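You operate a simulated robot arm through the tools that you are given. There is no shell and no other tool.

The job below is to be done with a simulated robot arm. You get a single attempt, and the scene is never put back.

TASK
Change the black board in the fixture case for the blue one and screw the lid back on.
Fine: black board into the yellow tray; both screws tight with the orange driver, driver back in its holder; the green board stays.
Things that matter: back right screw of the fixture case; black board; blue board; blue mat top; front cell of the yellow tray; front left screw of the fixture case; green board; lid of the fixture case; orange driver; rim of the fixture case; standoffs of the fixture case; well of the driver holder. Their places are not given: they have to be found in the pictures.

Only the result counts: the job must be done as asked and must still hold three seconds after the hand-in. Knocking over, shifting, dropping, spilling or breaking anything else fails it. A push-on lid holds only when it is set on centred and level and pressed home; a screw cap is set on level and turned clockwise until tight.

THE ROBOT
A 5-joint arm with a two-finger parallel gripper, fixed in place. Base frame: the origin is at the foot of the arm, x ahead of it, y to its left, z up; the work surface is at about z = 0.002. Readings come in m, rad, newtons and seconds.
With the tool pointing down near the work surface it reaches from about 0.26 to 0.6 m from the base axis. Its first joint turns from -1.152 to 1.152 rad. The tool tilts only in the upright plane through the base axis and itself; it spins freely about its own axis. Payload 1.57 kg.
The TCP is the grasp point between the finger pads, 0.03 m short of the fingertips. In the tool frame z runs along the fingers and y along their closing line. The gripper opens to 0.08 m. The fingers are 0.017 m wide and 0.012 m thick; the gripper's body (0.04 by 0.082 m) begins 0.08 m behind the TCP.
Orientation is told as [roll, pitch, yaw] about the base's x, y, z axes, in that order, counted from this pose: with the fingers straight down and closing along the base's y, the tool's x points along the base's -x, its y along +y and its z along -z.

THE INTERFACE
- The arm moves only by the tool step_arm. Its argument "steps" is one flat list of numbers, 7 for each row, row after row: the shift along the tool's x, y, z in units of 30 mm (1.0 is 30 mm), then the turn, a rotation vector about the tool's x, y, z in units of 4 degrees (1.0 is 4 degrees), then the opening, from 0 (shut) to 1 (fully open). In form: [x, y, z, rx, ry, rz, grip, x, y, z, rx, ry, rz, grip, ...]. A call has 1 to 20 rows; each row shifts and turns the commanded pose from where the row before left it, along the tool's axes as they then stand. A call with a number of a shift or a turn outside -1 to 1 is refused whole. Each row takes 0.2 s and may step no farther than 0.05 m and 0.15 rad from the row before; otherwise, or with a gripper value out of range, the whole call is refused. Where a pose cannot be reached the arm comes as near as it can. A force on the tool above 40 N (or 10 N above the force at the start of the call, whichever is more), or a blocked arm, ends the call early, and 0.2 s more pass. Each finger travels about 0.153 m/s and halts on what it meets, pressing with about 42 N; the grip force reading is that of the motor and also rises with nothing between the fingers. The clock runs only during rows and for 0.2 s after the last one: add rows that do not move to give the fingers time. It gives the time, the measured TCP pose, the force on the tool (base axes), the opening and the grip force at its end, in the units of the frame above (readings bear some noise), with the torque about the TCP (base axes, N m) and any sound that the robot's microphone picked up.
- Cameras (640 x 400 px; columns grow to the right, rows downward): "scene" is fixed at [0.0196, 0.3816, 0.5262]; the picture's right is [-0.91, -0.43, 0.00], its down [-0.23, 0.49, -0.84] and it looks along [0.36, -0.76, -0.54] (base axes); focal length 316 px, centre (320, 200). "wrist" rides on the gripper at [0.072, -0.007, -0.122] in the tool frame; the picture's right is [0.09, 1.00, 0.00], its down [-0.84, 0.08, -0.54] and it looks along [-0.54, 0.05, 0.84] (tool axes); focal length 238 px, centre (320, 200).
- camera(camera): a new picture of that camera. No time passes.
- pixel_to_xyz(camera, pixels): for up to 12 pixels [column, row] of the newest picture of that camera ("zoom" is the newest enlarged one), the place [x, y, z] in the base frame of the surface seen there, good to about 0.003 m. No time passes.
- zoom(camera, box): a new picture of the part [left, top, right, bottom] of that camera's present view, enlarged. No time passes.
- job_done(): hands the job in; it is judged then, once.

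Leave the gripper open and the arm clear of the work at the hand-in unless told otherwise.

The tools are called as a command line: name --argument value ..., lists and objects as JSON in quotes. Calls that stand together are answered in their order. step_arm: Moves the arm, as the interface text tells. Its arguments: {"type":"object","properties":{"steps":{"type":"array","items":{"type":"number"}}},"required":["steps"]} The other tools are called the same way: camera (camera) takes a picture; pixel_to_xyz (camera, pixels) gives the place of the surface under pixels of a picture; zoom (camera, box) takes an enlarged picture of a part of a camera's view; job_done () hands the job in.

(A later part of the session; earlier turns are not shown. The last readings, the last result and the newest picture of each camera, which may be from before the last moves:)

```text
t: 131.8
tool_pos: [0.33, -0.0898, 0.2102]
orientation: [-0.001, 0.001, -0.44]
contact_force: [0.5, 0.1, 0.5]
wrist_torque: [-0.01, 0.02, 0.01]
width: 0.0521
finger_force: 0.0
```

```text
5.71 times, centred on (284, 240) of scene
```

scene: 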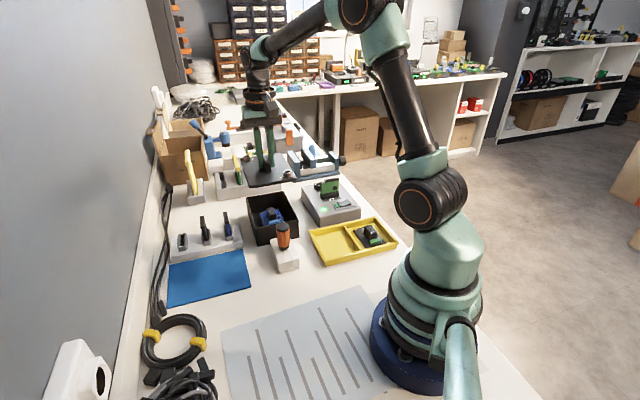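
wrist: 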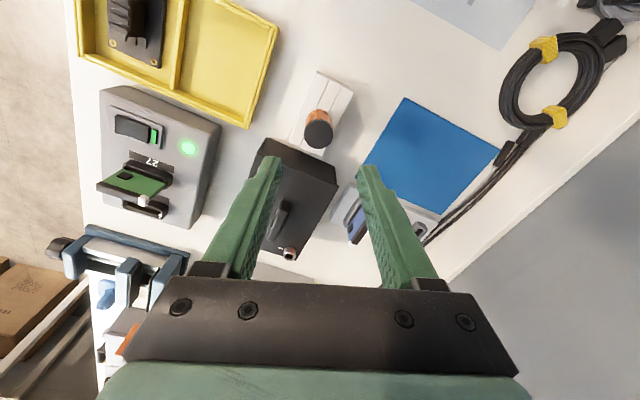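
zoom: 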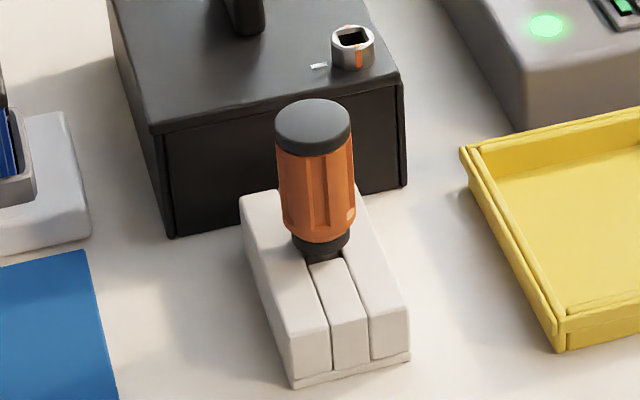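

The handle's flutes now face the pads. The cap centre is ~2 mm to tool -y of the axis; I correct that and descend to grip height z ≈ 0.078.

step_arm --steps '[-0.017, -0.067, 0, 0, 0, 0, 0.65, 0, 0, 0.88, 0, 0, 0, 0.65, 0, 0, 0.88, 0, 0, 0, 0.65, 0, 0, 0.88, 0, 0, 0, 0.65, 0, 0, 0.88, 0, 0, 0, 0.65, 0, 0, 0.88, 0, 0, 0, 0.65, 0, 0, 0, 0, 0, 0, 0.65]'

camera --camera "wrist"

zoom --camera "wrist" --box '[250, 100, 390, 240]'

```text
t: 133.4
tool_pos: [0.3286, -0.0931, 0.0777]
orientation: [0.001, 0.002, -0.442]
contact_force: [-0.3, 0.0, -0.5]
wrist_torque: [0.03, -0.04, -0.03]
width: 0.0519
finger_force: 0.1
```

```text
taken
```

wrist: 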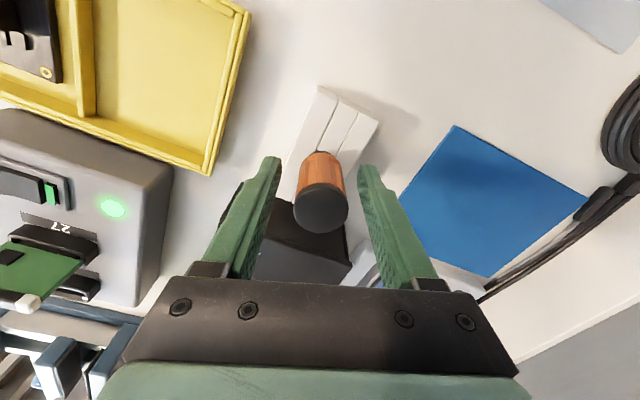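

```text
2.86 times, centred on (320, 170) of wrist
```

zoom: 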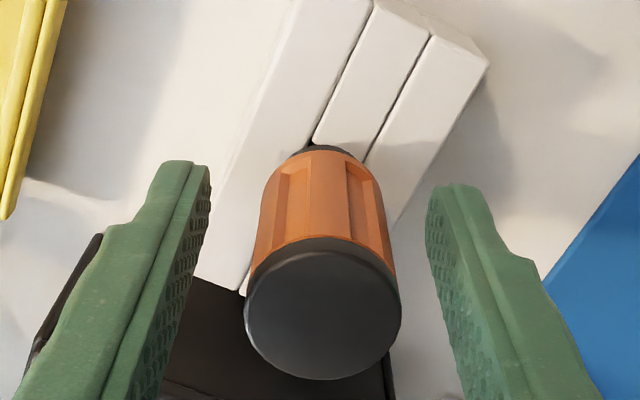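

The driver is centred between the fingers (cap at (320.7,208.5), expected (320.9,209.6)). I close the grip.

step_arm --steps '[0, 0, 0, 0, 0, 0, 0.45, 0, 0, 0, 0, 0, 0, 0.2, 0, 0, 0, 0, 0, 0, 0, 0, 0, 0, 0, 0, 0, 0, 0, 0, 0, 0, 0, 0, 0]'

```text
t: 134.6
tool_pos: [0.3297, -0.0917, 0.0776]
orientation: [-0.001, 0.001, -0.443]
contact_force: [2.7, 3.2, -0.4]
wrist_torque: [0.15, -0.15, -0.03]
width: 0.0286
finger_force: 38.3
```

Gripped. I lift the driver out to z ≈ 0.20.

step_arm --steps '[0, 0, -0.2, 0, 0, 0, 0, 0, 0, -0.3, 0, 0, 0, 0, 0, 0, -0.6, 0, 0, 0, 0, 0, 0, -0.8, 0, 0, 0, 0, 0, 0, -0.8, 0, 0, 0, 0, 0, 0, -0.8, 0, 0, 0, 0, 0, 0, -0.7, 0, 0, 0, 0, 0, 0, 0, 0, 0, 0, 0]'

camera --camera "scene"

zoom --camera "scene" --box '[266, 185, 298, 225]'

```text
t: 136.4
tool_pos: [0.329, -0.0899, 0.2029]
orientation: [0.0, 0.0, -0.442]
contact_force: [0.2, 0.6, -0.9]
wrist_torque: [0.01, 0.01, -0.04]
width: 0.0286
finger_force: 38.1
```

```text
taken
```

scene: 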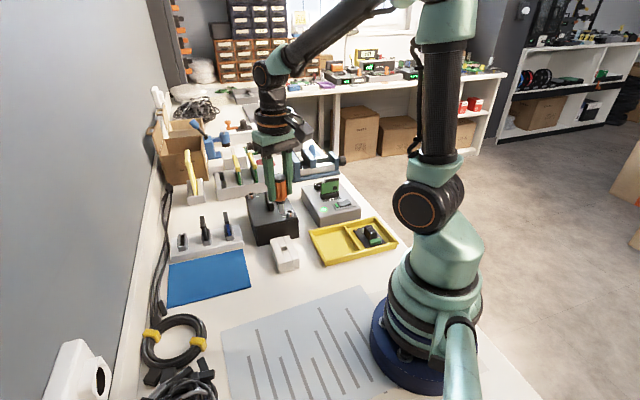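

```text
10.00 times, centred on (282, 205) of scene
```

zoom: 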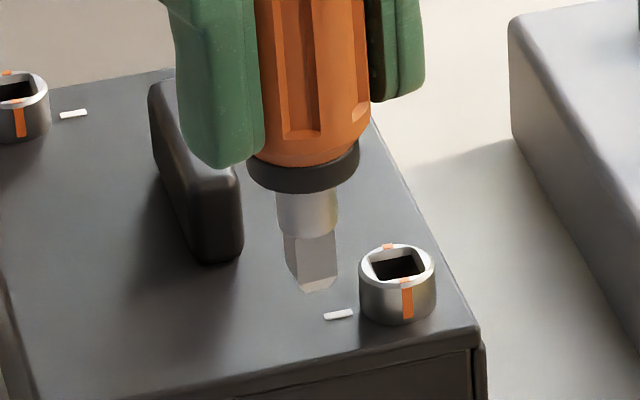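

The bit is within ~3° of square. I carry it over screw A and lower until the tip is ~6 mm above the rim, then align with the cameras.

step_arm --steps '[-0.689, -0.677, 0, 0, 0, 0, 0, -0.689, -0.677, 0, 0, 0, 0, 0, -0.689, -0.677, 0, 0, 0, 0, 0, 0, 0, 0.7, 0, 0, 0, 0, 0, 0, 0.7, 0, 0, 0, 0, 0, 0, 0, 0, 0, 0, 0]'

camera --camera "wrist"

zoom --camera "wrist" --box '[296, 120, 346, 165]'

zoom --camera "scene" --box '[282, 196, 298, 218]'

```text
t: 137.8
tool_pos: [0.3609, -0.1739, 0.1607]
orientation: [0.0, 0.0, -0.443]
contact_force: [0.1, -0.3, -0.3]
wrist_torque: [0.02, 0.0, 0.01]
width: 0.0283
finger_force: 38.5
```

```text
taken
```

wrist: 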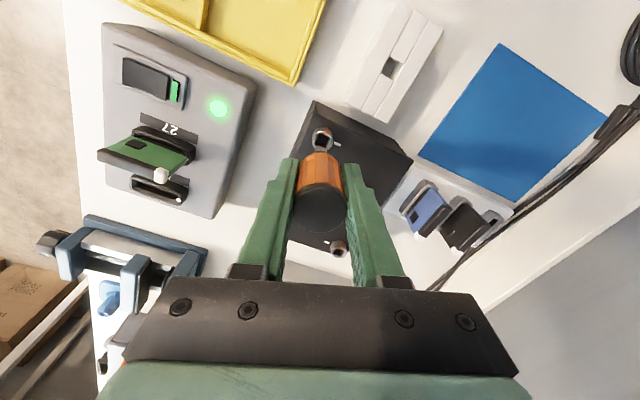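

```text
8.89 times, centred on (321, 142) of wrist
```

zoom: 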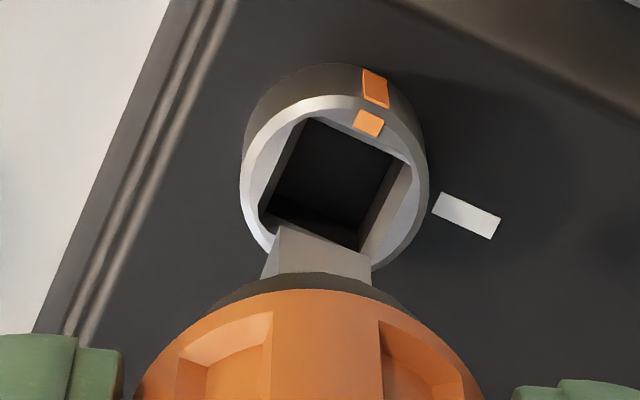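

```text
16.00 times, centred on (290, 207) of scene
```

zoom: 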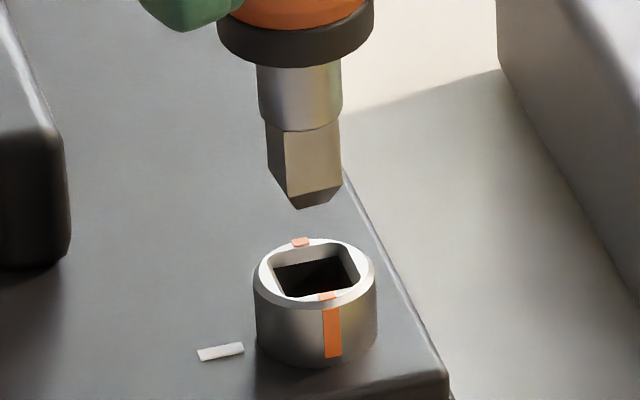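

I see the socket at zoom (334,183), and the bit's near edge lower than expected – the driver may be slightly tilted in the grip. I zoom onto the cap and bit from both views to check before inserting.

zoom --camera "wrist" --box '[280, 120, 360, 240]'

zoom --camera "scene" --box '[270, 165, 310, 220]'

```text
3.33 times, centred on (320, 180) of wrist
```

zoom: 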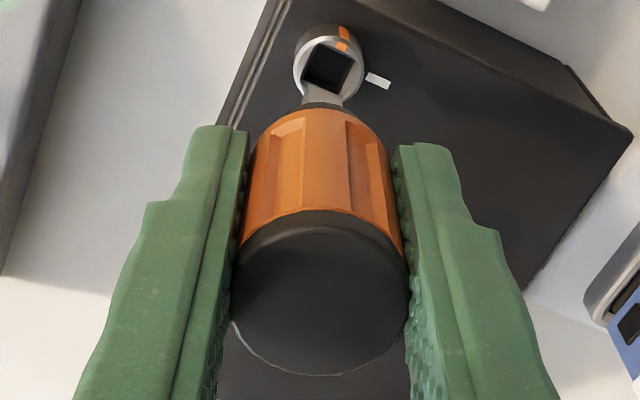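

```text
7.27 times, centred on (290, 192) of scene
```

zoom: 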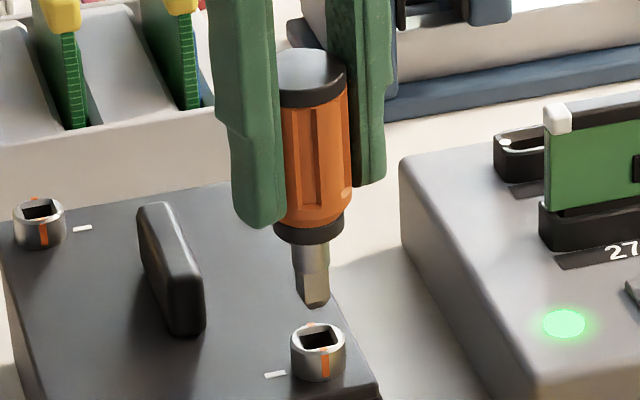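

The scene view suggests a slight lean too. I sample 3-D points on the bit, collar and cap to determine the driver's actual axis in the grip.

zoom --camera "scene" --box '[278, 180, 302, 220]'

pixel_to_xyz --camera "zoom" --pixels '[[310, 235], [325, 235], [300, 240], [310, 255], [322, 250], [300, 200], [312, 200], [325, 200], [300, 165], [315, 170], [330, 165], [315, 150]]'

pixel_to_xyz --camera "scene" --pixels '[[288.5, 174], [289, 172], [286, 174.5], [291, 173.5], [289.5, 176], [287.5, 171.5]]'

```text
10.00 times, centred on (290, 200) of scene
```

zoom: 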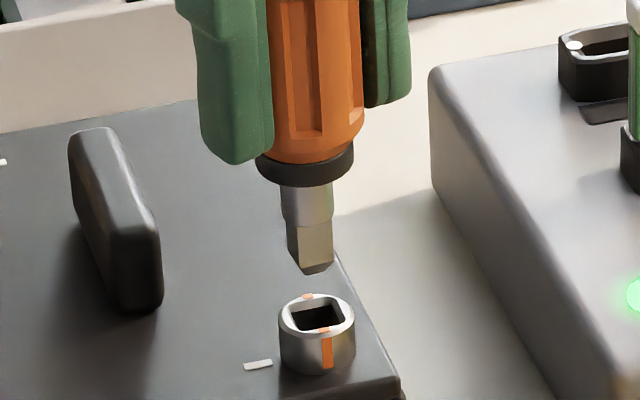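

```text
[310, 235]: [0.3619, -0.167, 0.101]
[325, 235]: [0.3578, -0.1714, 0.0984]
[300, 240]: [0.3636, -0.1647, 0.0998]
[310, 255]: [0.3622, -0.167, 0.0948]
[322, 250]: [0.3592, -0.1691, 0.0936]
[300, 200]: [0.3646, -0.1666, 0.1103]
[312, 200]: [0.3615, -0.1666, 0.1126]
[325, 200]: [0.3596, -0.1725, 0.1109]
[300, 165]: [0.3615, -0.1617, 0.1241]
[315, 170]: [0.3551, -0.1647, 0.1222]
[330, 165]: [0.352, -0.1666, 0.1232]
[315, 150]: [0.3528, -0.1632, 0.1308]
```

```text
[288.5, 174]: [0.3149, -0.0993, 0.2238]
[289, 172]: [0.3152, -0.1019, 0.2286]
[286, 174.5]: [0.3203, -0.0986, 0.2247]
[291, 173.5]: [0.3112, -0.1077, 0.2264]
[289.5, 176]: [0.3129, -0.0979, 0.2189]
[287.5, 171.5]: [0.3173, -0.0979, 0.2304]
```

The tip is higher than I assumed (z ≈ 0.092). Combining the two views, I shift about +4.3 mm (tool x), +1.9 mm (tool y), turn 4° clockwise, lower 9 mm, and re-measure close to the rim.

step_arm --steps '[0.143, 0.065, 0, 0, 0, 1, 0, 0, 0, 0.15, 0, 0, 0, 0, 0, 0, 0.15, 0, 0, 0, 0, 0, 0, 0, 0, 0, 0, 0]'

camera --camera "wrist"

zoom --camera "wrist" --box '[296, 120, 346, 165]'

zoom --camera "scene" --box '[282, 196, 298, 218]'

```text
t: 138.8
tool_pos: [0.3573, -0.1714, 0.1515]
orientation: [0.0, 0.0, -0.513]
contact_force: [-0.2, 0.1, -0.8]
wrist_torque: [0.02, 0.03, -0.03]
width: 0.0283
finger_force: 38.6
```

```text
taken
```

wrist: 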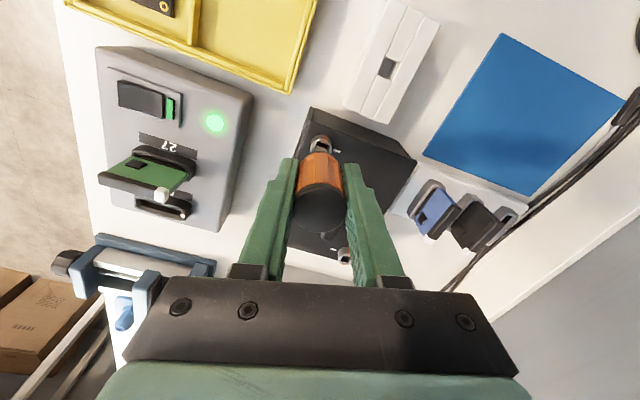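

```text
8.89 times, centred on (321, 142) of wrist
```

zoom: 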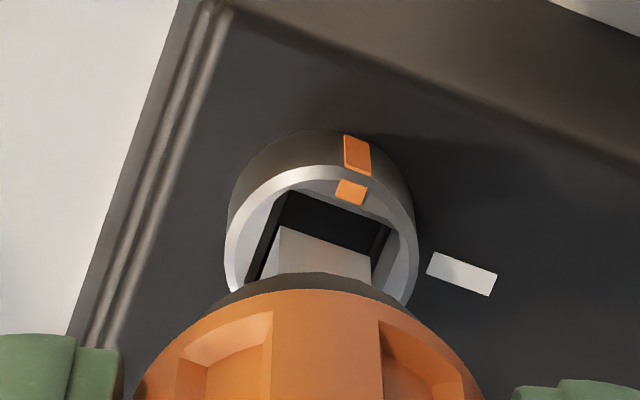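

```text
16.00 times, centred on (290, 207) of scene
```

zoom: 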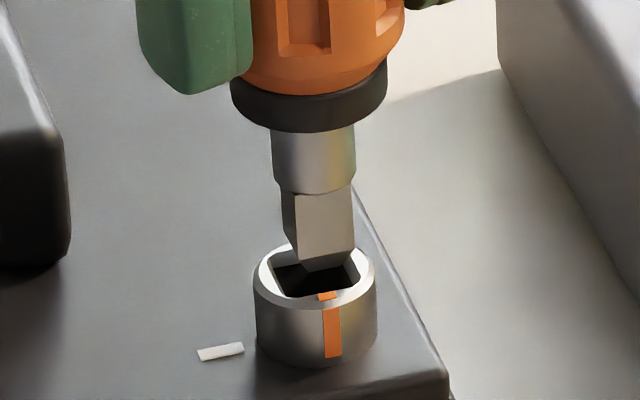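

Close to the rim the bit's corner and the socket show a remaining offset of about (+0.3..0.6, +1.0..1.4) mm; angles agree (19°). I apply (+0.3, +1.2) mm and lower gently into the socket.

step_arm --steps '[0.01, 0.04, 0, 0, 0, 0, 0, 0, 0, 0.08, 0, 0, 0, 0, 0, 0, 0.08, 0, 0, 0, 0, 0, 0, 0, 0, 0, 0, 0]'

zoom --camera "wrist" --box '[296, 120, 346, 165]'

zoom --camera "scene" --box '[282, 196, 298, 218]'

```text
t: 139.8
tool_pos: [0.3581, -0.1694, 0.1477]
orientation: [-0.001, -0.001, -0.514]
contact_force: [1.1, -0.2, -1.1]
wrist_torque: [-0.01, -0.01, 0.02]
width: 0.0282
finger_force: 38.5
```

```text
8.89 times, centred on (321, 142) of wrist
```

zoom: 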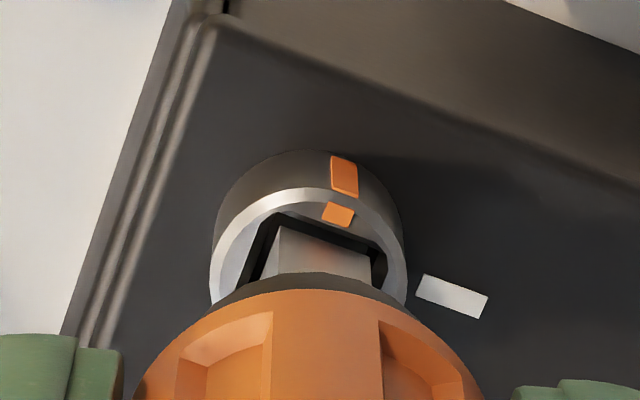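

```text
16.00 times, centred on (290, 207) of scene
```

zoom: 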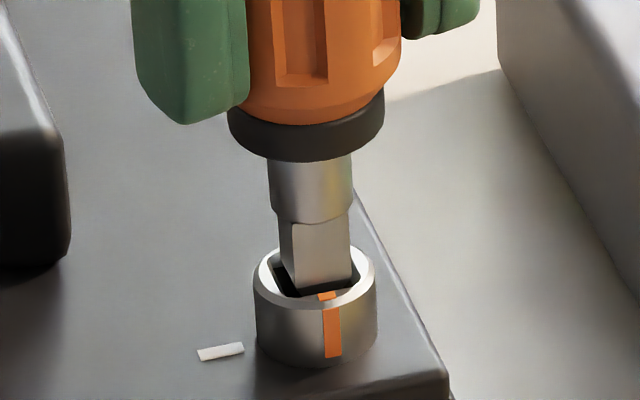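

The bit's corner is inside the socket with gaps around. I lower 5 mm more, then feel for the bottom.

step_arm --steps '[0, 0, 0.08, 0, 0, 0, 0, 0, 0, 0.08, 0, 0, 0, 0, 0, 0, 0, 0, 0, 0, 0]'

zoom --camera "scene" --box '[282, 196, 298, 218]'

step_arm --steps '[0, 0, 0.06, 0, 0, 0, 0, 0, 0, 0, 0, 0, 0, 0]'

```text
t: 140.6
tool_pos: [0.3562, -0.1693, 0.1431]
orientation: [0.001, 0.0, -0.514]
contact_force: [-0.6, 0.6, -0.3]
wrist_torque: [-0.05, -0.03, 0.0]
width: 0.0282
finger_force: 38.4
```

```text
16.00 times, centred on (290, 207) of scene
```

zoom: 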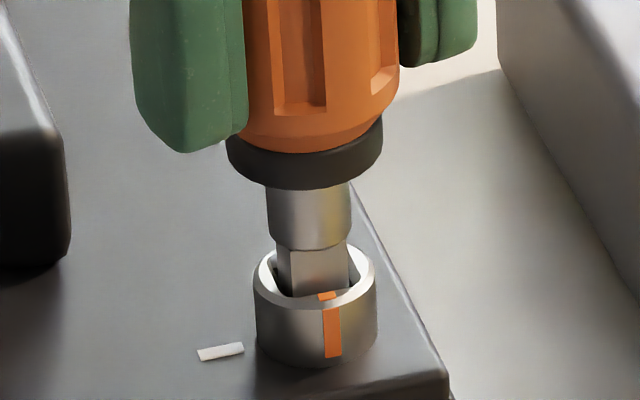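

```text
t: 141.2
tool_pos: [0.3577, -0.1691, 0.1414]
orientation: [-0.002, -0.002, -0.512]
contact_force: [-5.7, 1.1, 16.6]
wrist_torque: [0.05, 0.28, -0.01]
width: 0.0281
finger_force: 38.4
```

Seated (17 N) at z 0.1414. I ease 0.5 mm and turn clockwise 40°, then check torque and mark.

step_arm --steps '[0, 0, -0.02, 0, 0, 0, 0, 0, 0, 0, 0, 0, 1, 0, 0, 0, 0, 0, 0, 1, 0, 0, 0, 0, 0, 0, 1, 0, 0, 0, 0, 0, 0, 1, 0, 0, 0, 0, 0, 0, 1, 0, 0, 0, 0, 0, 0, 1, 0, 0, 0, 0, 0, 0, 1, 0, 0, 0, 0, 0, 0, 1, 0, 0, 0, 0, 0, 0, 1, 0, 0, 0, 0, 0, 0, 1, 0, 0, 0, 0, 0, 0, 0, 0]'

zoom --camera "scene" --box '[282, 196, 298, 218]'

```text
t: 143.8
tool_pos: [0.3571, -0.1684, 0.1414]
orientation: [0.002, -0.002, -1.21]
contact_force: [8.4, -1.9, 5.7]
wrist_torque: [-0.08, -0.58, 0.02]
width: 0.0281
finger_force: 38.4
```

```text
16.00 times, centred on (290, 207) of scene
```

zoom: 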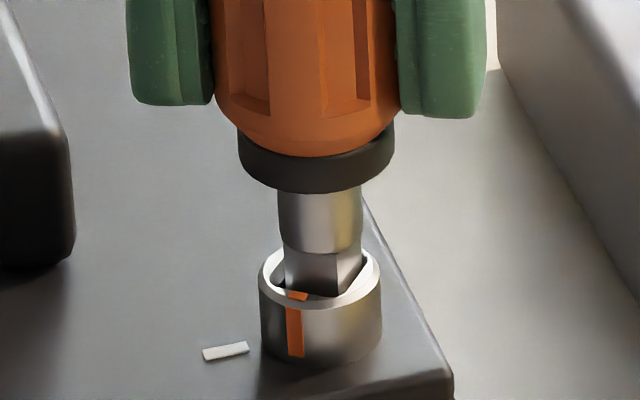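

The cap turned ~41° with it (mark at 294). Some side force (8 N toward +x); I relieve ~1 mm and continue 30° clockwise.

step_arm --steps '[-0.01, 0.03, 0, 0, 0, 0, 0, 0, 0, 0, 0, 0, 1, 0, 0, 0, 0, 0, 0, 1, 0, 0, 0, 0, 0, 0, 1, 0, 0, 0, 0, 0, 0, 1, 0, 0, 0, 0, 0, 0, 1, 0, 0, 0, 0, 0, 0, 1, 0, 0, 0, 0, 0, 0, 1, 0, 0, 0, 0, 0, 0, 0, 0]'

zoom --camera "scene" --box '[282, 196, 298, 218]'

```text
t: 145.8
tool_pos: [0.3582, -0.1698, 0.1415]
orientation: [0.0, 0.0, -1.7]
contact_force: [4.6, -0.5, 8.5]
wrist_torque: [-0.02, -0.32, 0.06]
width: 0.0284
finger_force: 38.5
```

```text
16.00 times, centred on (290, 207) of scene
```

zoom: 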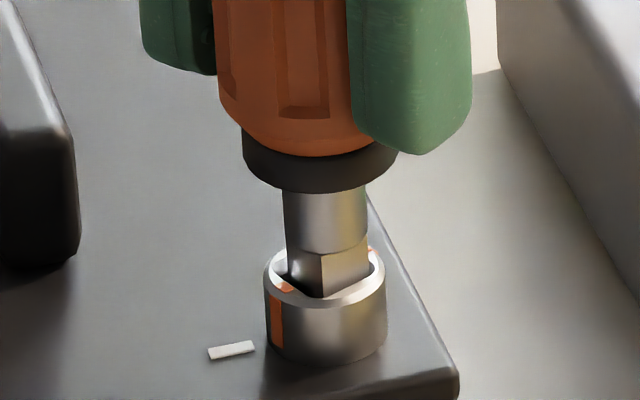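

Mark now ~69° turned, torque still low (0.06). I continue in 12° bites, watching for the torque rise or a click.

step_arm --steps '[0, 0, 0, 0, 0, 1, 0, 0, 0, 0, 0, 0, 1, 0, 0, 0, 0, 0, 0, 1, 0]'

step_arm --steps '[0, 0, 0, 0, 0, 1, 0, 0, 0, 0, 0, 0, 1, 0]'

zoom --camera "scene" --box '[282, 196, 298, 218]'

```text
t: 146.6
tool_pos: [0.3582, -0.1695, 0.1411]
orientation: [0.001, -0.003, -1.909]
contact_force: [5.6, -1.8, 5.0]
wrist_torque: [-0.12, -0.42, 0.0]
width: 0.0282
finger_force: 38.5
```

```text
t: 147.2
tool_pos: [0.3577, -0.1694, 0.1413]
orientation: [0.0, -0.001, -2.051]
contact_force: [3.7, 0.1, 10.1]
wrist_torque: [-0.03, -0.24, -0.01]
width: 0.0285
finger_force: 38.3
```

```text
16.00 times, centred on (290, 207) of scene
```

zoom: 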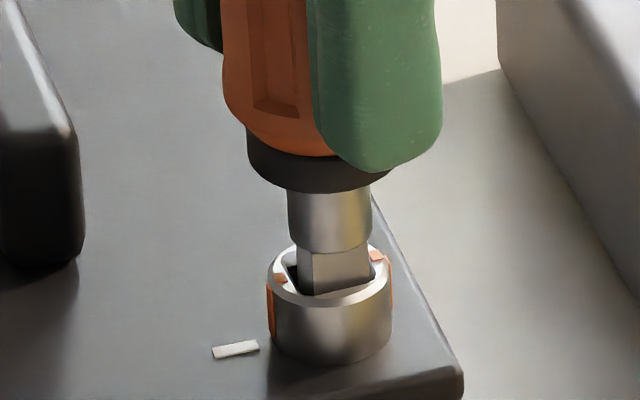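

The marks are now nearly aligned with the tick (≈86–90°), torque still ~0. I continue in small bites to find the tight stop.

step_arm --steps '[0, 0, 0, 0, 0, 1, 0, 0, 0, 0, 0, 0, 1, 0]'

step_arm --steps '[0, 0, 0, 0, 0, 1, 0, 0, 0, 0, 0, 0, 1, 0]'

zoom --camera "scene" --box '[282, 196, 298, 218]'

camera --camera "wrist"

zoom --camera "wrist" --box '[280, 120, 360, 200]'

```text
t: 147.8
tool_pos: [0.3582, -0.17, 0.1413]
orientation: [0.003, 0.001, -2.187]
contact_force: [7.5, -4.0, 7.8]
wrist_torque: [-0.35, -0.44, 0.05]
width: 0.0279
finger_force: 38.3
```

```text
t: 148.4
tool_pos: [0.3605, -0.1706, 0.1422]
orientation: [0.004, 0.003, -2.33]
contact_force: [13.7, -1.2, 5.5]
wrist_torque: [-0.05, -0.87, 0.08]
width: 0.0284
finger_force: 38.1
```

```text
16.00 times, centred on (290, 207) of scene
```

zoom: 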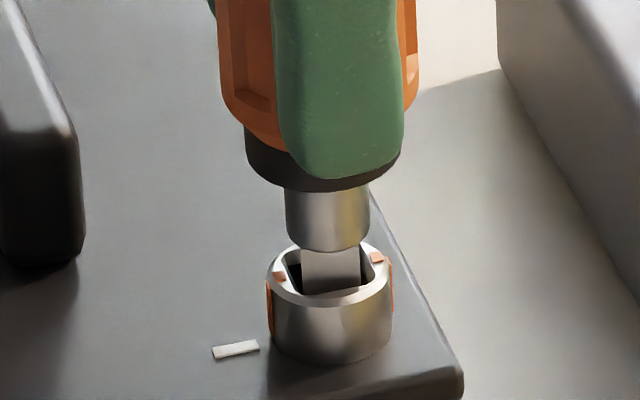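

```text
taken
```

wrist: 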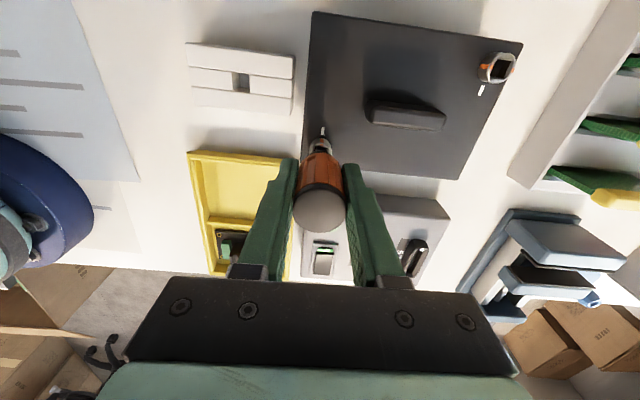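

```text
5.00 times, centred on (320, 160) of wrist
```

zoom: 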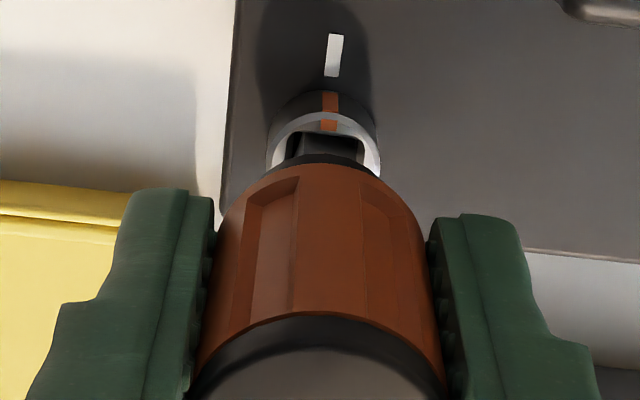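

The orange mark now points exactly at the white tick and the cap has stopped following – the bit is taking up slack against it. I relieve the side force (~1.5 mm toward +x) and keep turning clockwise to build tightening torque.

step_arm --steps '[0.034, 0.036, 0, 0, 0, 0, 0, 0, 0, 0, 0, 0, 1, 0, 0, 0, 0, 0, 0, 1, 0, 0, 0, 0, 0, 0, 0, 0]'

zoom --camera "scene" --box '[282, 196, 298, 218]'

```text
t: 149.4
tool_pos: [0.3593, -0.1709, 0.141]
orientation: [0.002, 0.002, -2.47]
contact_force: [4.6, -12.6, 11.3]
wrist_torque: [-0.84, -0.31, 0.28]
width: 0.0282
finger_force: 38.2
```

```text
16.00 times, centred on (290, 207) of scene
```

zoom: 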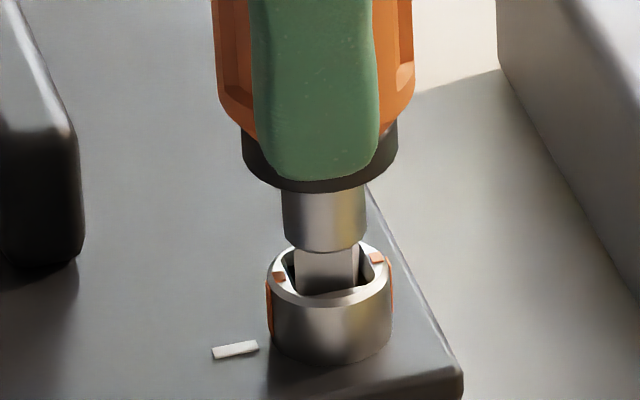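

Torque is rising (0.28 Nm) with the cap fixed at the tick. I relieve the side load and add another 12°.

step_arm --steps '[-0.025, 0.031, 0, 0, 0, 0, 0, 0, 0, 0, 0, 0, 1, 0, 0, 0, 0, 0, 0, 1, 0]'

step_arm --steps '[0, 0, 0, 0, 0, 1, 0, 0, 0, 0, 0, 0, 1, 0]'

zoom --camera "scene" --box '[282, 196, 298, 218]'

```text
t: 150.2
tool_pos: [0.3598, -0.1709, 0.1425]
orientation: [0.001, 0.002, -2.607]
contact_force: [11.3, -2.4, 4.7]
wrist_torque: [0.01, -0.79, 0.53]
width: 0.0287
finger_force: 38.5
```

```text
t: 150.8
tool_pos: [0.3596, -0.1716, 0.1422]
orientation: [0.002, 0.003, -2.749]
contact_force: [9.7, -12.4, -4.8]
wrist_torque: [-0.8, -0.5, 0.62]
width: 0.0285
finger_force: 38.1
```

```text
16.00 times, centred on (290, 207) of scene
```

zoom: 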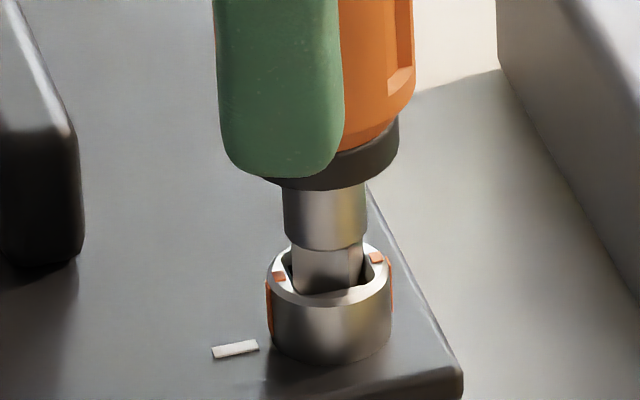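

0.62 Nm and the cap stays fixed with its mark on the tick: screw A is tight. I back the tool off ~6° just to unload the torque, then lift straight out.

step_arm --steps '[0, 0, 0, 0, 0, -0.8, 0, 0, 0, 0, 0, 0, -0.7, 0]'

zoom --camera "scene" --box '[282, 196, 298, 218]'

```text
t: 151.4
tool_pos: [0.3596, -0.17, 0.1408]
orientation: [0.002, 0.001, -2.641]
contact_force: [8.2, -12.9, -6.3]
wrist_torque: [-0.88, -0.47, 0.32]
width: 0.0286
finger_force: 39.2
```

```text
16.00 times, centred on (290, 207) of scene
```

zoom: 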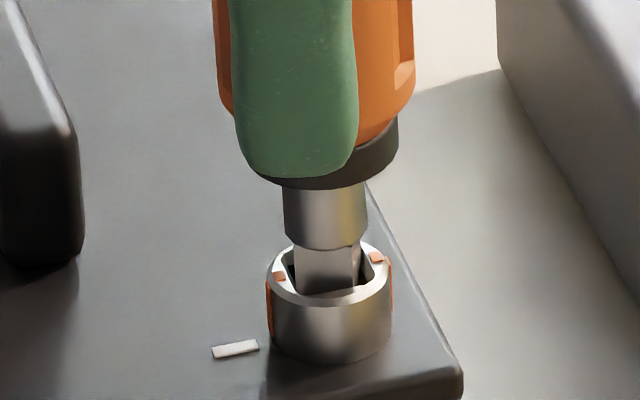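

Torque down to 0.32 but a 15 N side force remains; I shift ~1.7 mm to relieve it and turn back 4° more.

step_arm --steps '[0.004, 0.055, 0, 0, 0, 0, 0, 0, 0, 0, 0, 0, -0.9, 0, 0, 0, 0, 0, 0, 0, 0]'

zoom --camera "scene" --box '[282, 196, 298, 218]'

```text
t: 152.2
tool_pos: [0.3606, -0.1723, 0.1418]
orientation: [-0.003, -0.001, -2.577]
contact_force: [4.8, 4.1, 2.9]
wrist_torque: [0.48, -0.29, 0.15]
width: 0.0286
finger_force: 38.9
```

```text
16.00 times, centred on (290, 207) of scene
```

zoom: 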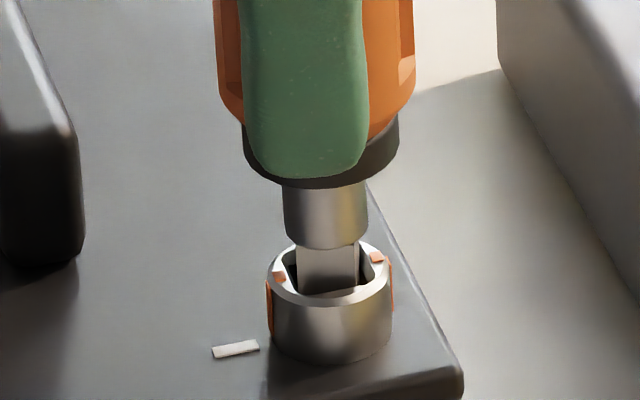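

Nearly unloaded (0.15 Nm, 6 N). I lift the bit straight out.

step_arm --steps '[0, 0, -0.1, 0, 0, 0, 0, 0, 0, -0.2, 0, 0, 0, 0, 0, 0, -0.3, 0, 0, 0, 0, 0, 0, -0.5, 0, 0, 0, 0, 0, 0, -0.5, 0, 0, 0, 0, 0, 0, 0, 0, 0, 0, 0]'

camera --camera "scene"

zoom --camera "scene" --box '[278, 180, 302, 220]'

zoom --camera "scene" --box '[235, 160, 310, 250]'

```text
t: 153.6
tool_pos: [0.3597, -0.1723, 0.1903]
orientation: [0.002, 0.0, -2.58]
contact_force: [-0.2, 0.2, -0.8]
wrist_torque: [0.0, 0.01, 0.0]
width: 0.028
finger_force: 38.4
```

```text
taken
```

scene: 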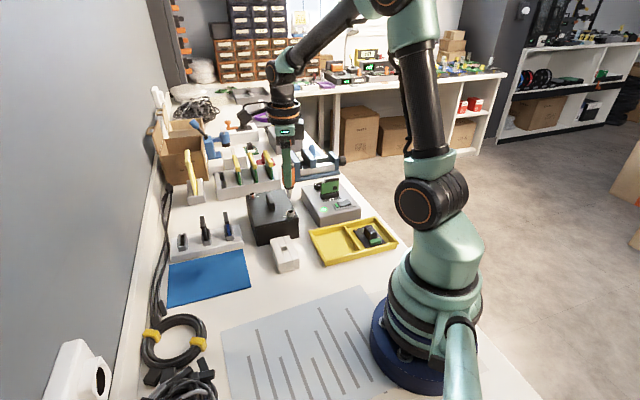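

```text
10.00 times, centred on (290, 200) of scene
```

zoom: 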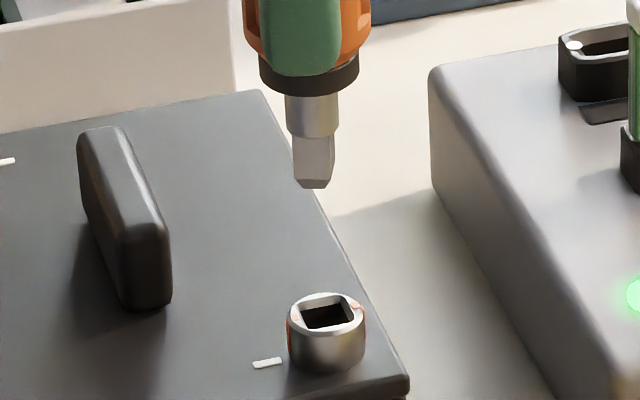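

```text
4.44 times, centred on (272, 205) of scene
```

zoom: 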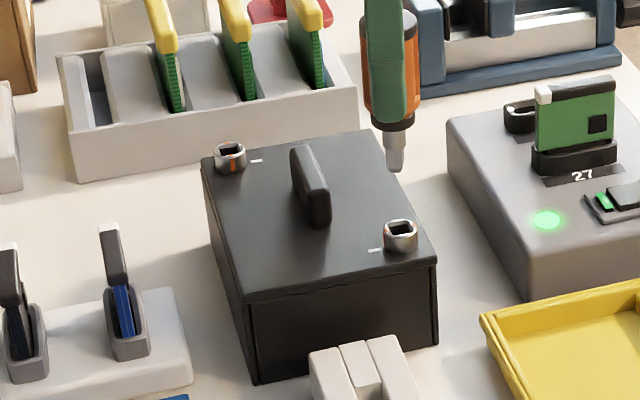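

Screw A's marks lie along the tick; lid flat. The bit now sits ~21° clockwise of square, so I turn back 111° (21+90, square symmetry) to yaw ≈ -0.64 and carry the driver over screw B.

step_arm --steps '[0, 0, 0, 0, 0, -1, 0, 0, 0, 0, 0, 0, -1, 0, 0, 0, 0, 0, 0, -1, 0, 0, 0, 0, 0, 0, -1, 0, 0, 0, 0, 0, 0, -1, 0, 0, 0, 0, 0, 0, -1, 0, 0, 0, 0, 0, 0, -1, 0, 0, 0, 0, 0, 0, -1, 0, 0, 0, 0, 0, 0, -1, 0, 0, 0, 0, 0, 0, -1, 0, 0, 0, 0, 0, 0, -1, 0, 0, 0, 0, 0, 0, -1, 0, 0, 0, 0, 0, 0, -1, 0, 0, 0, 0, 0, 0, -1, 0, 0, 0, 0, 0, 0, -1, 0, 0, 0, 0, 0, 0, -1, 0, 0, 0, 0, 0, 0, -1, 0, 0, 0, 0, 0, 0, -1, 0, 0, 0, 0, 0, 0, -1, 0, 0, 0, 0, 0, 0, -1, 0]'

step_arm --steps '[0, 0, 0, 0, 0, -0.975, 0, 0, 0, 0, 0, 0, -0.975, 0, 0, 0, 0, 0, 0, -0.975, 0, 0, 0, 0, 0, 0, -0.975, 0, 0, 0, 0, 0, 0, -0.975, 0, 0, 0, 0, 0, 0, -0.975, 0, 0, 0, 0, 0, 0, -0.975, 0, 0, 0, 0, 0, 0, -0.975, 0, -0.8016, 0.384, 0, 0, 0, 0, 0, -0.8016, 0.384, 0, 0, 0, 0, 0, -0.8016, 0.384, 0, 0, 0, 0, 0, -0.8016, 0.384, 0, 0, 0, 0, 0, -0.8016, 0.384, 0, 0, 0, 0, 0, 0, 0, 0, 0, 0, 0, 0]'

camera --camera "wrist"

zoom --camera "wrist" --box '[290, 100, 350, 160]'

camera --camera "scene"

zoom --camera "scene" --box '[235, 160, 275, 210]'

```text
t: 157.8
tool_pos: [0.3605, -0.1712, 0.1894]
orientation: [0.0, 0.0, -1.184]
contact_force: [0.3, 0.4, -0.9]
wrist_torque: [-0.01, 0.01, 0.01]
width: 0.0287
finger_force: 38.4
```

```text
t: 160.8
tool_pos: [0.489, -0.1979, 0.1895]
orientation: [0.0, 0.0, -0.639]
contact_force: [0.6, 0.4, -1.4]
wrist_torque: [-0.01, 0.0, -0.03]
width: 0.0282
finger_force: 38.4
```

```text
taken
```

wrist: 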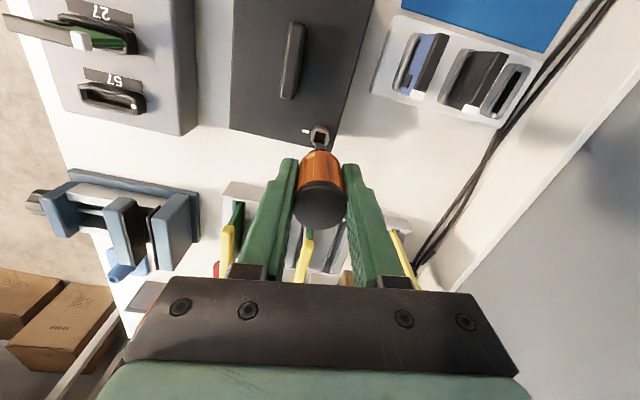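

```text
6.67 times, centred on (320, 130) of wrist
```

zoom: 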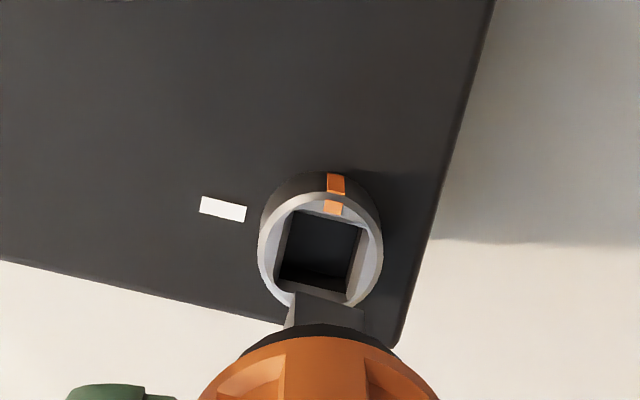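

```text
taken
```

scene: 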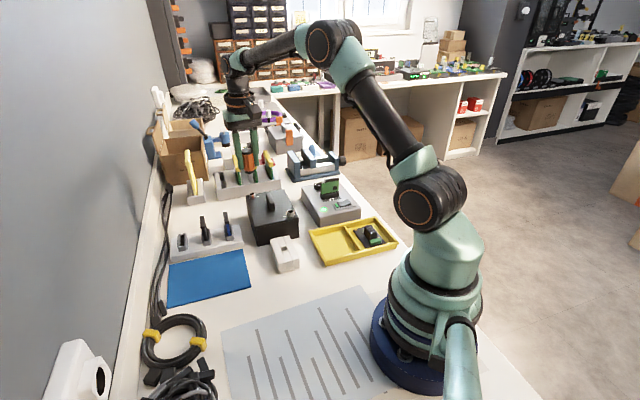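

```text
8.00 times, centred on (255, 185) of scene
```

zoom: 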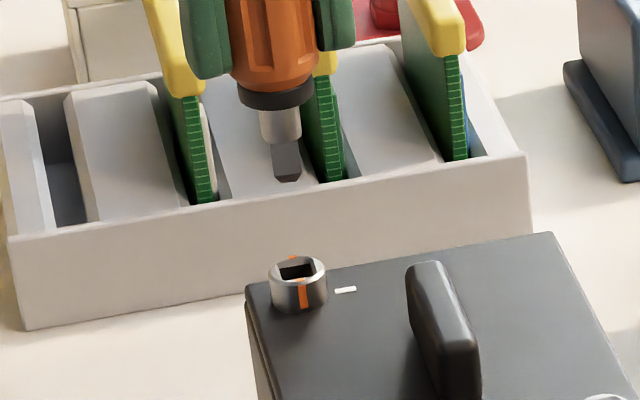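

At screw B: the socket is at zoom (320,250), the tool axis at (323,227); the driver now hangs vertical. I shift ~-2.9 mm in tool x and lower to ~5 mm above the rim.

step_arm --steps '[-0.097, -0.008, 0, 0, 0, 0, 0, 0, 0, 0.62, 0, 0, 0, 0, 0, 0, 0.62, 0, 0, 0, 0, 0, 0, 0, 0, 0, 0, 0]'

camera --camera "wrist"

zoom --camera "wrist" --box '[296, 120, 346, 165]'

zoom --camera "scene" --box '[243, 182, 259, 204]'

```text
t: 161.8
tool_pos: [0.4929, -0.1995, 0.1523]
orientation: [-0.001, 0.0, -0.639]
contact_force: [0.0, -0.3, -0.3]
wrist_torque: [-0.02, 0.02, -0.02]
width: 0.0285
finger_force: 38.7
```

```text
taken
```

wrist: 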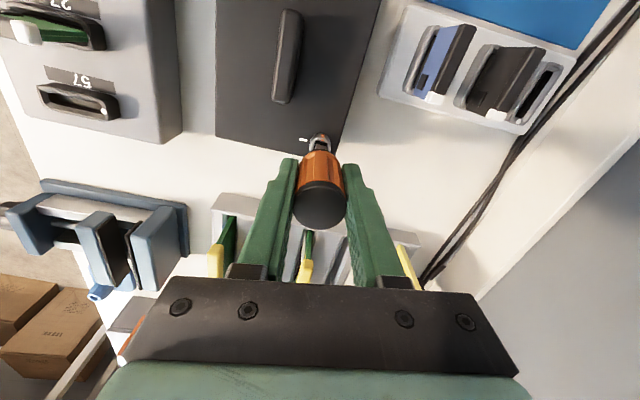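

```text
8.89 times, centred on (321, 142) of wrist
```

zoom: 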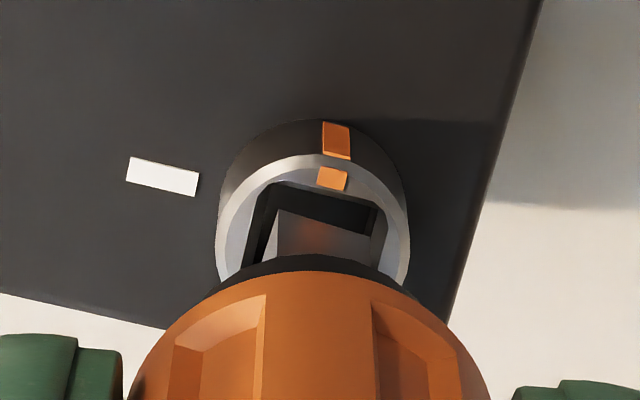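

```text
16.00 times, centred on (251, 193) of scene
```

zoom: 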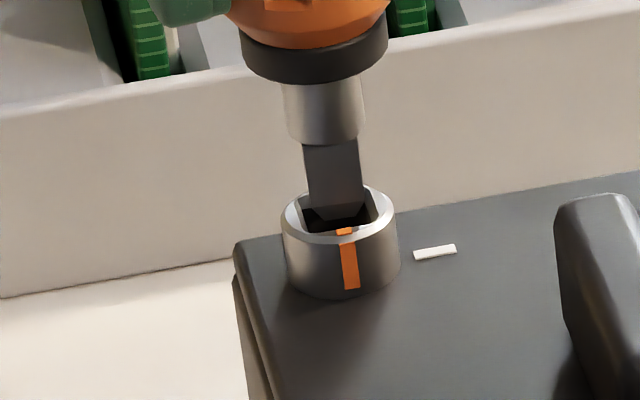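

Tip and socket are aligned within ~0.2 mm and ~1°. I lower into the socket.

step_arm --steps '[0, 0, 0.09, 0, 0, 0, 0, 0, 0, 0.09, 0, 0, 0, 0, 0, 0, 0.09, 0, 0, 0, 0, 0, 0, 0, 0, 0, 0, 0]'

zoom --camera "scene" --box '[243, 182, 259, 204]'

step_arm --steps '[0, 0, 0.06, 0, 0, 0, 0, 0, 0, 0, 0, 0, 0, 0]'

```text
t: 162.8
tool_pos: [0.4931, -0.1995, 0.1437]
orientation: [0.0, 0.0, -0.638]
contact_force: [0.0, 0.0, -1.3]
wrist_torque: [-0.03, 0.01, -0.03]
width: 0.0281
finger_force: 38.1
```

```text
16.00 times, centred on (251, 193) of scene
```

zoom: 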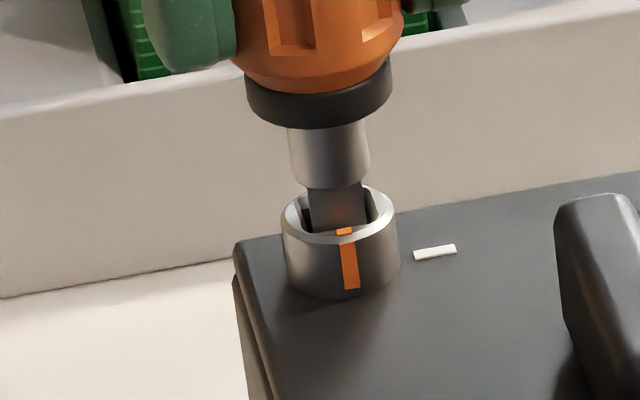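

```text
t: 163.4
tool_pos: [0.4928, -0.1991, 0.1427]
orientation: [-0.001, -0.001, -0.639]
contact_force: [-2.3, -1.8, 6.5]
wrist_torque: [-0.08, 0.14, 0.01]
width: 0.0283
finger_force: 38.5
```

Seated lightly (6.5 N). I turn clockwise 40° and check.

step_arm --steps '[0, 0, 0, 0, 0, 1, 0, 0, 0, 0, 0, 0, 1, 0, 0, 0, 0, 0, 0, 1, 0, 0, 0, 0, 0, 0, 1, 0, 0, 0, 0, 0, 0, 1, 0, 0, 0, 0, 0, 0, 1, 0, 0, 0, 0, 0, 0, 1, 0, 0, 0, 0, 0, 0, 1, 0, 0, 0, 0, 0, 0, 1, 0, 0, 0, 0, 0, 0, 1, 0, 0, 0, 0, 0, 0, 0, 0]'

zoom --camera "scene" --box '[243, 182, 259, 204]'

```text
t: 165.8
tool_pos: [0.4936, -0.1981, 0.143]
orientation: [0.002, -0.003, -1.339]
contact_force: [3.4, -2.6, 19.3]
wrist_torque: [-0.17, -0.32, -0.05]
width: 0.0281
finger_force: 38.3
```

```text
16.00 times, centred on (251, 193) of scene
```

zoom: 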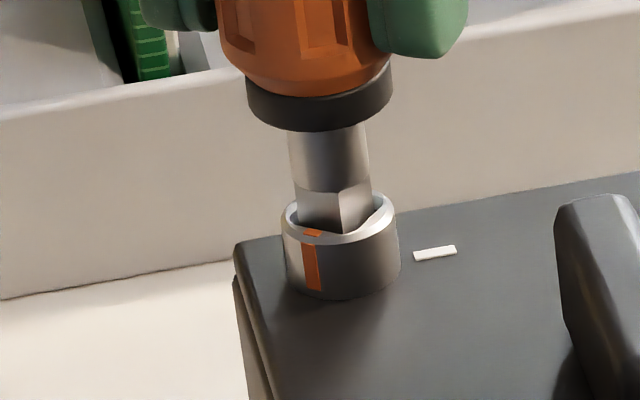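

Cap followed (~37°). Down-force 19 N, I ease 0.6 mm and continue 36° clockwise.

step_arm --steps '[0, 0, -0.02, 0, 0, 1, 0, 0, 0, 0, 0, 0, 1, 0, 0, 0, 0, 0, 0, 1, 0, 0, 0, 0, 0, 0, 1, 0, 0, 0, 0, 0, 0, 1, 0, 0, 0, 0, 0, 0, 1, 0, 0, 0, 0, 0, 0, 1, 0, 0, 0, 0, 0, 0, 1, 0, 0, 0, 0, 0, 0, 1, 0, 0, 0, 0, 0, 0, 0, 0]'

zoom --camera "scene" --box '[243, 182, 259, 204]'

```text
t: 168.0
tool_pos: [0.4953, -0.1995, 0.1428]
orientation: [0.001, -0.002, -1.965]
contact_force: [9.4, 3.1, 15.0]
wrist_torque: [0.23, -0.62, 0.02]
width: 0.0281
finger_force: 38.7
```

```text
16.00 times, centred on (251, 193) of scene
```

zoom: 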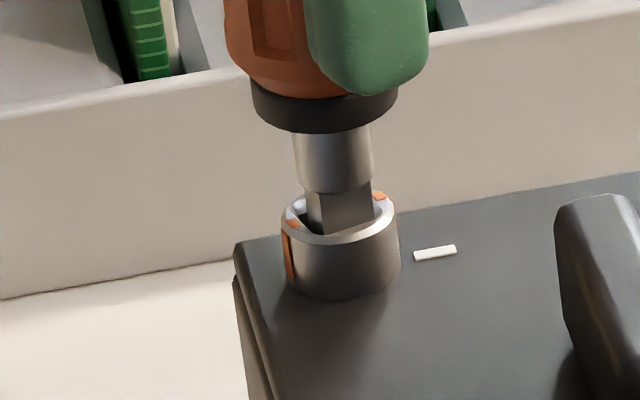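

Turned ~70°. I relieve the ~10 N side force and continue 20°.

step_arm --steps '[0.024, 0.026, -0.015, 0, 0, 0, 0, 0, 0, 0, 0, 0, 1, 0, 0, 0, 0, 0, 0, 1, 0, 0, 0, 0, 0, 0, 1, 0, 0, 0, 0, 0, 0, 1, 0, 0, 0, 0, 0, 0, 1, 0, 0, 0, 0, 0, 0, 0, 0]'

zoom --camera "scene" --box '[243, 182, 259, 204]'

camera --camera "wrist"

zoom --camera "wrist" --box '[280, 110, 360, 190]'

```text
t: 169.6
tool_pos: [0.4936, -0.1984, 0.1429]
orientation: [0.001, 0.0, -2.314]
contact_force: [9.1, -8.5, 2.7]
wrist_torque: [-0.56, -0.62, 0.06]
width: 0.0285
finger_force: 38.1
```

```text
16.00 times, centred on (251, 193) of scene
```

zoom: 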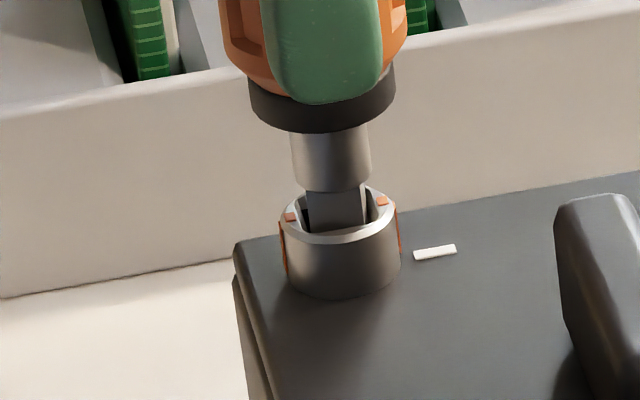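

```text
taken
```

wrist: 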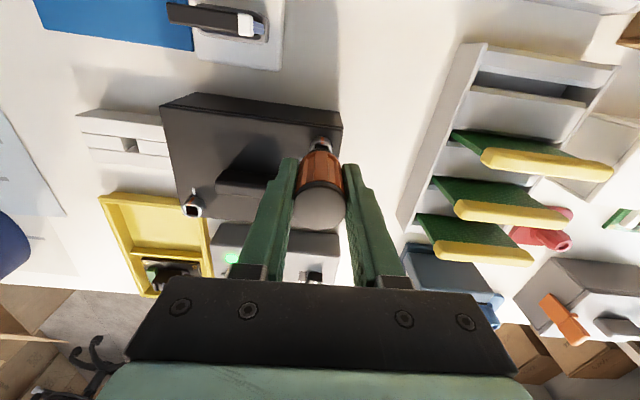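

```text
5.00 times, centred on (320, 150) of wrist
```

zoom: 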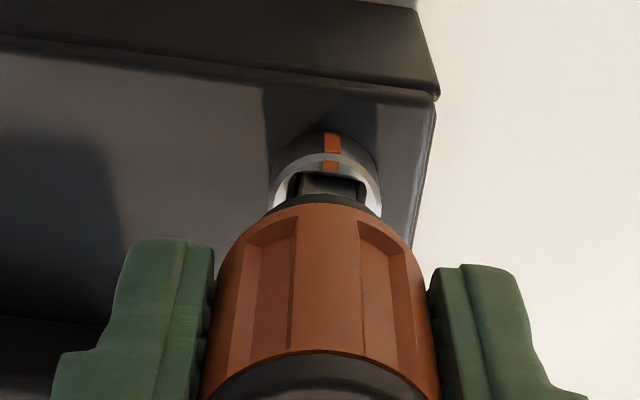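

Marks now line up with the tick. I relieve side load and keep turning clockwise to build tightening torque.

step_arm --steps '[0, 0.04, 0, 0, 0, 0, 0, 0, 0, 0, 0, 0, 1, 0, 0, 0, 0, 0, 0, 1, 0, 0, 0, 0, 0, 0, 1, 0, 0, 0, 0, 0, 0, 0, 0]'

zoom --camera "scene" --box '[243, 182, 259, 204]'

```text
t: 170.8
tool_pos: [0.4961, -0.2008, 0.1429]
orientation: [-0.001, 0.0, -2.524]
contact_force: [7.1, -2.9, -2.9]
wrist_torque: [-0.23, -0.42, 0.29]
width: 0.0282
finger_force: 38.7
```

```text
16.00 times, centred on (251, 193) of scene
```

zoom: 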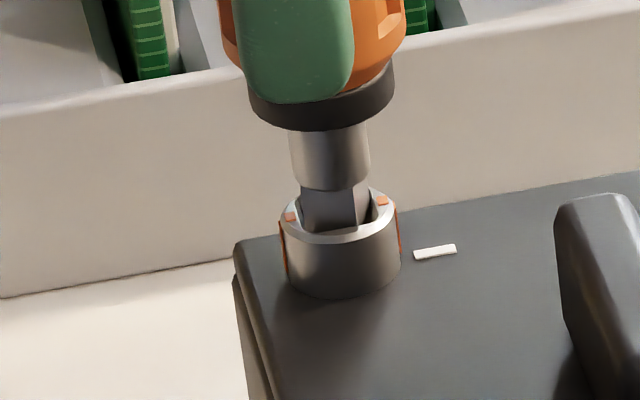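

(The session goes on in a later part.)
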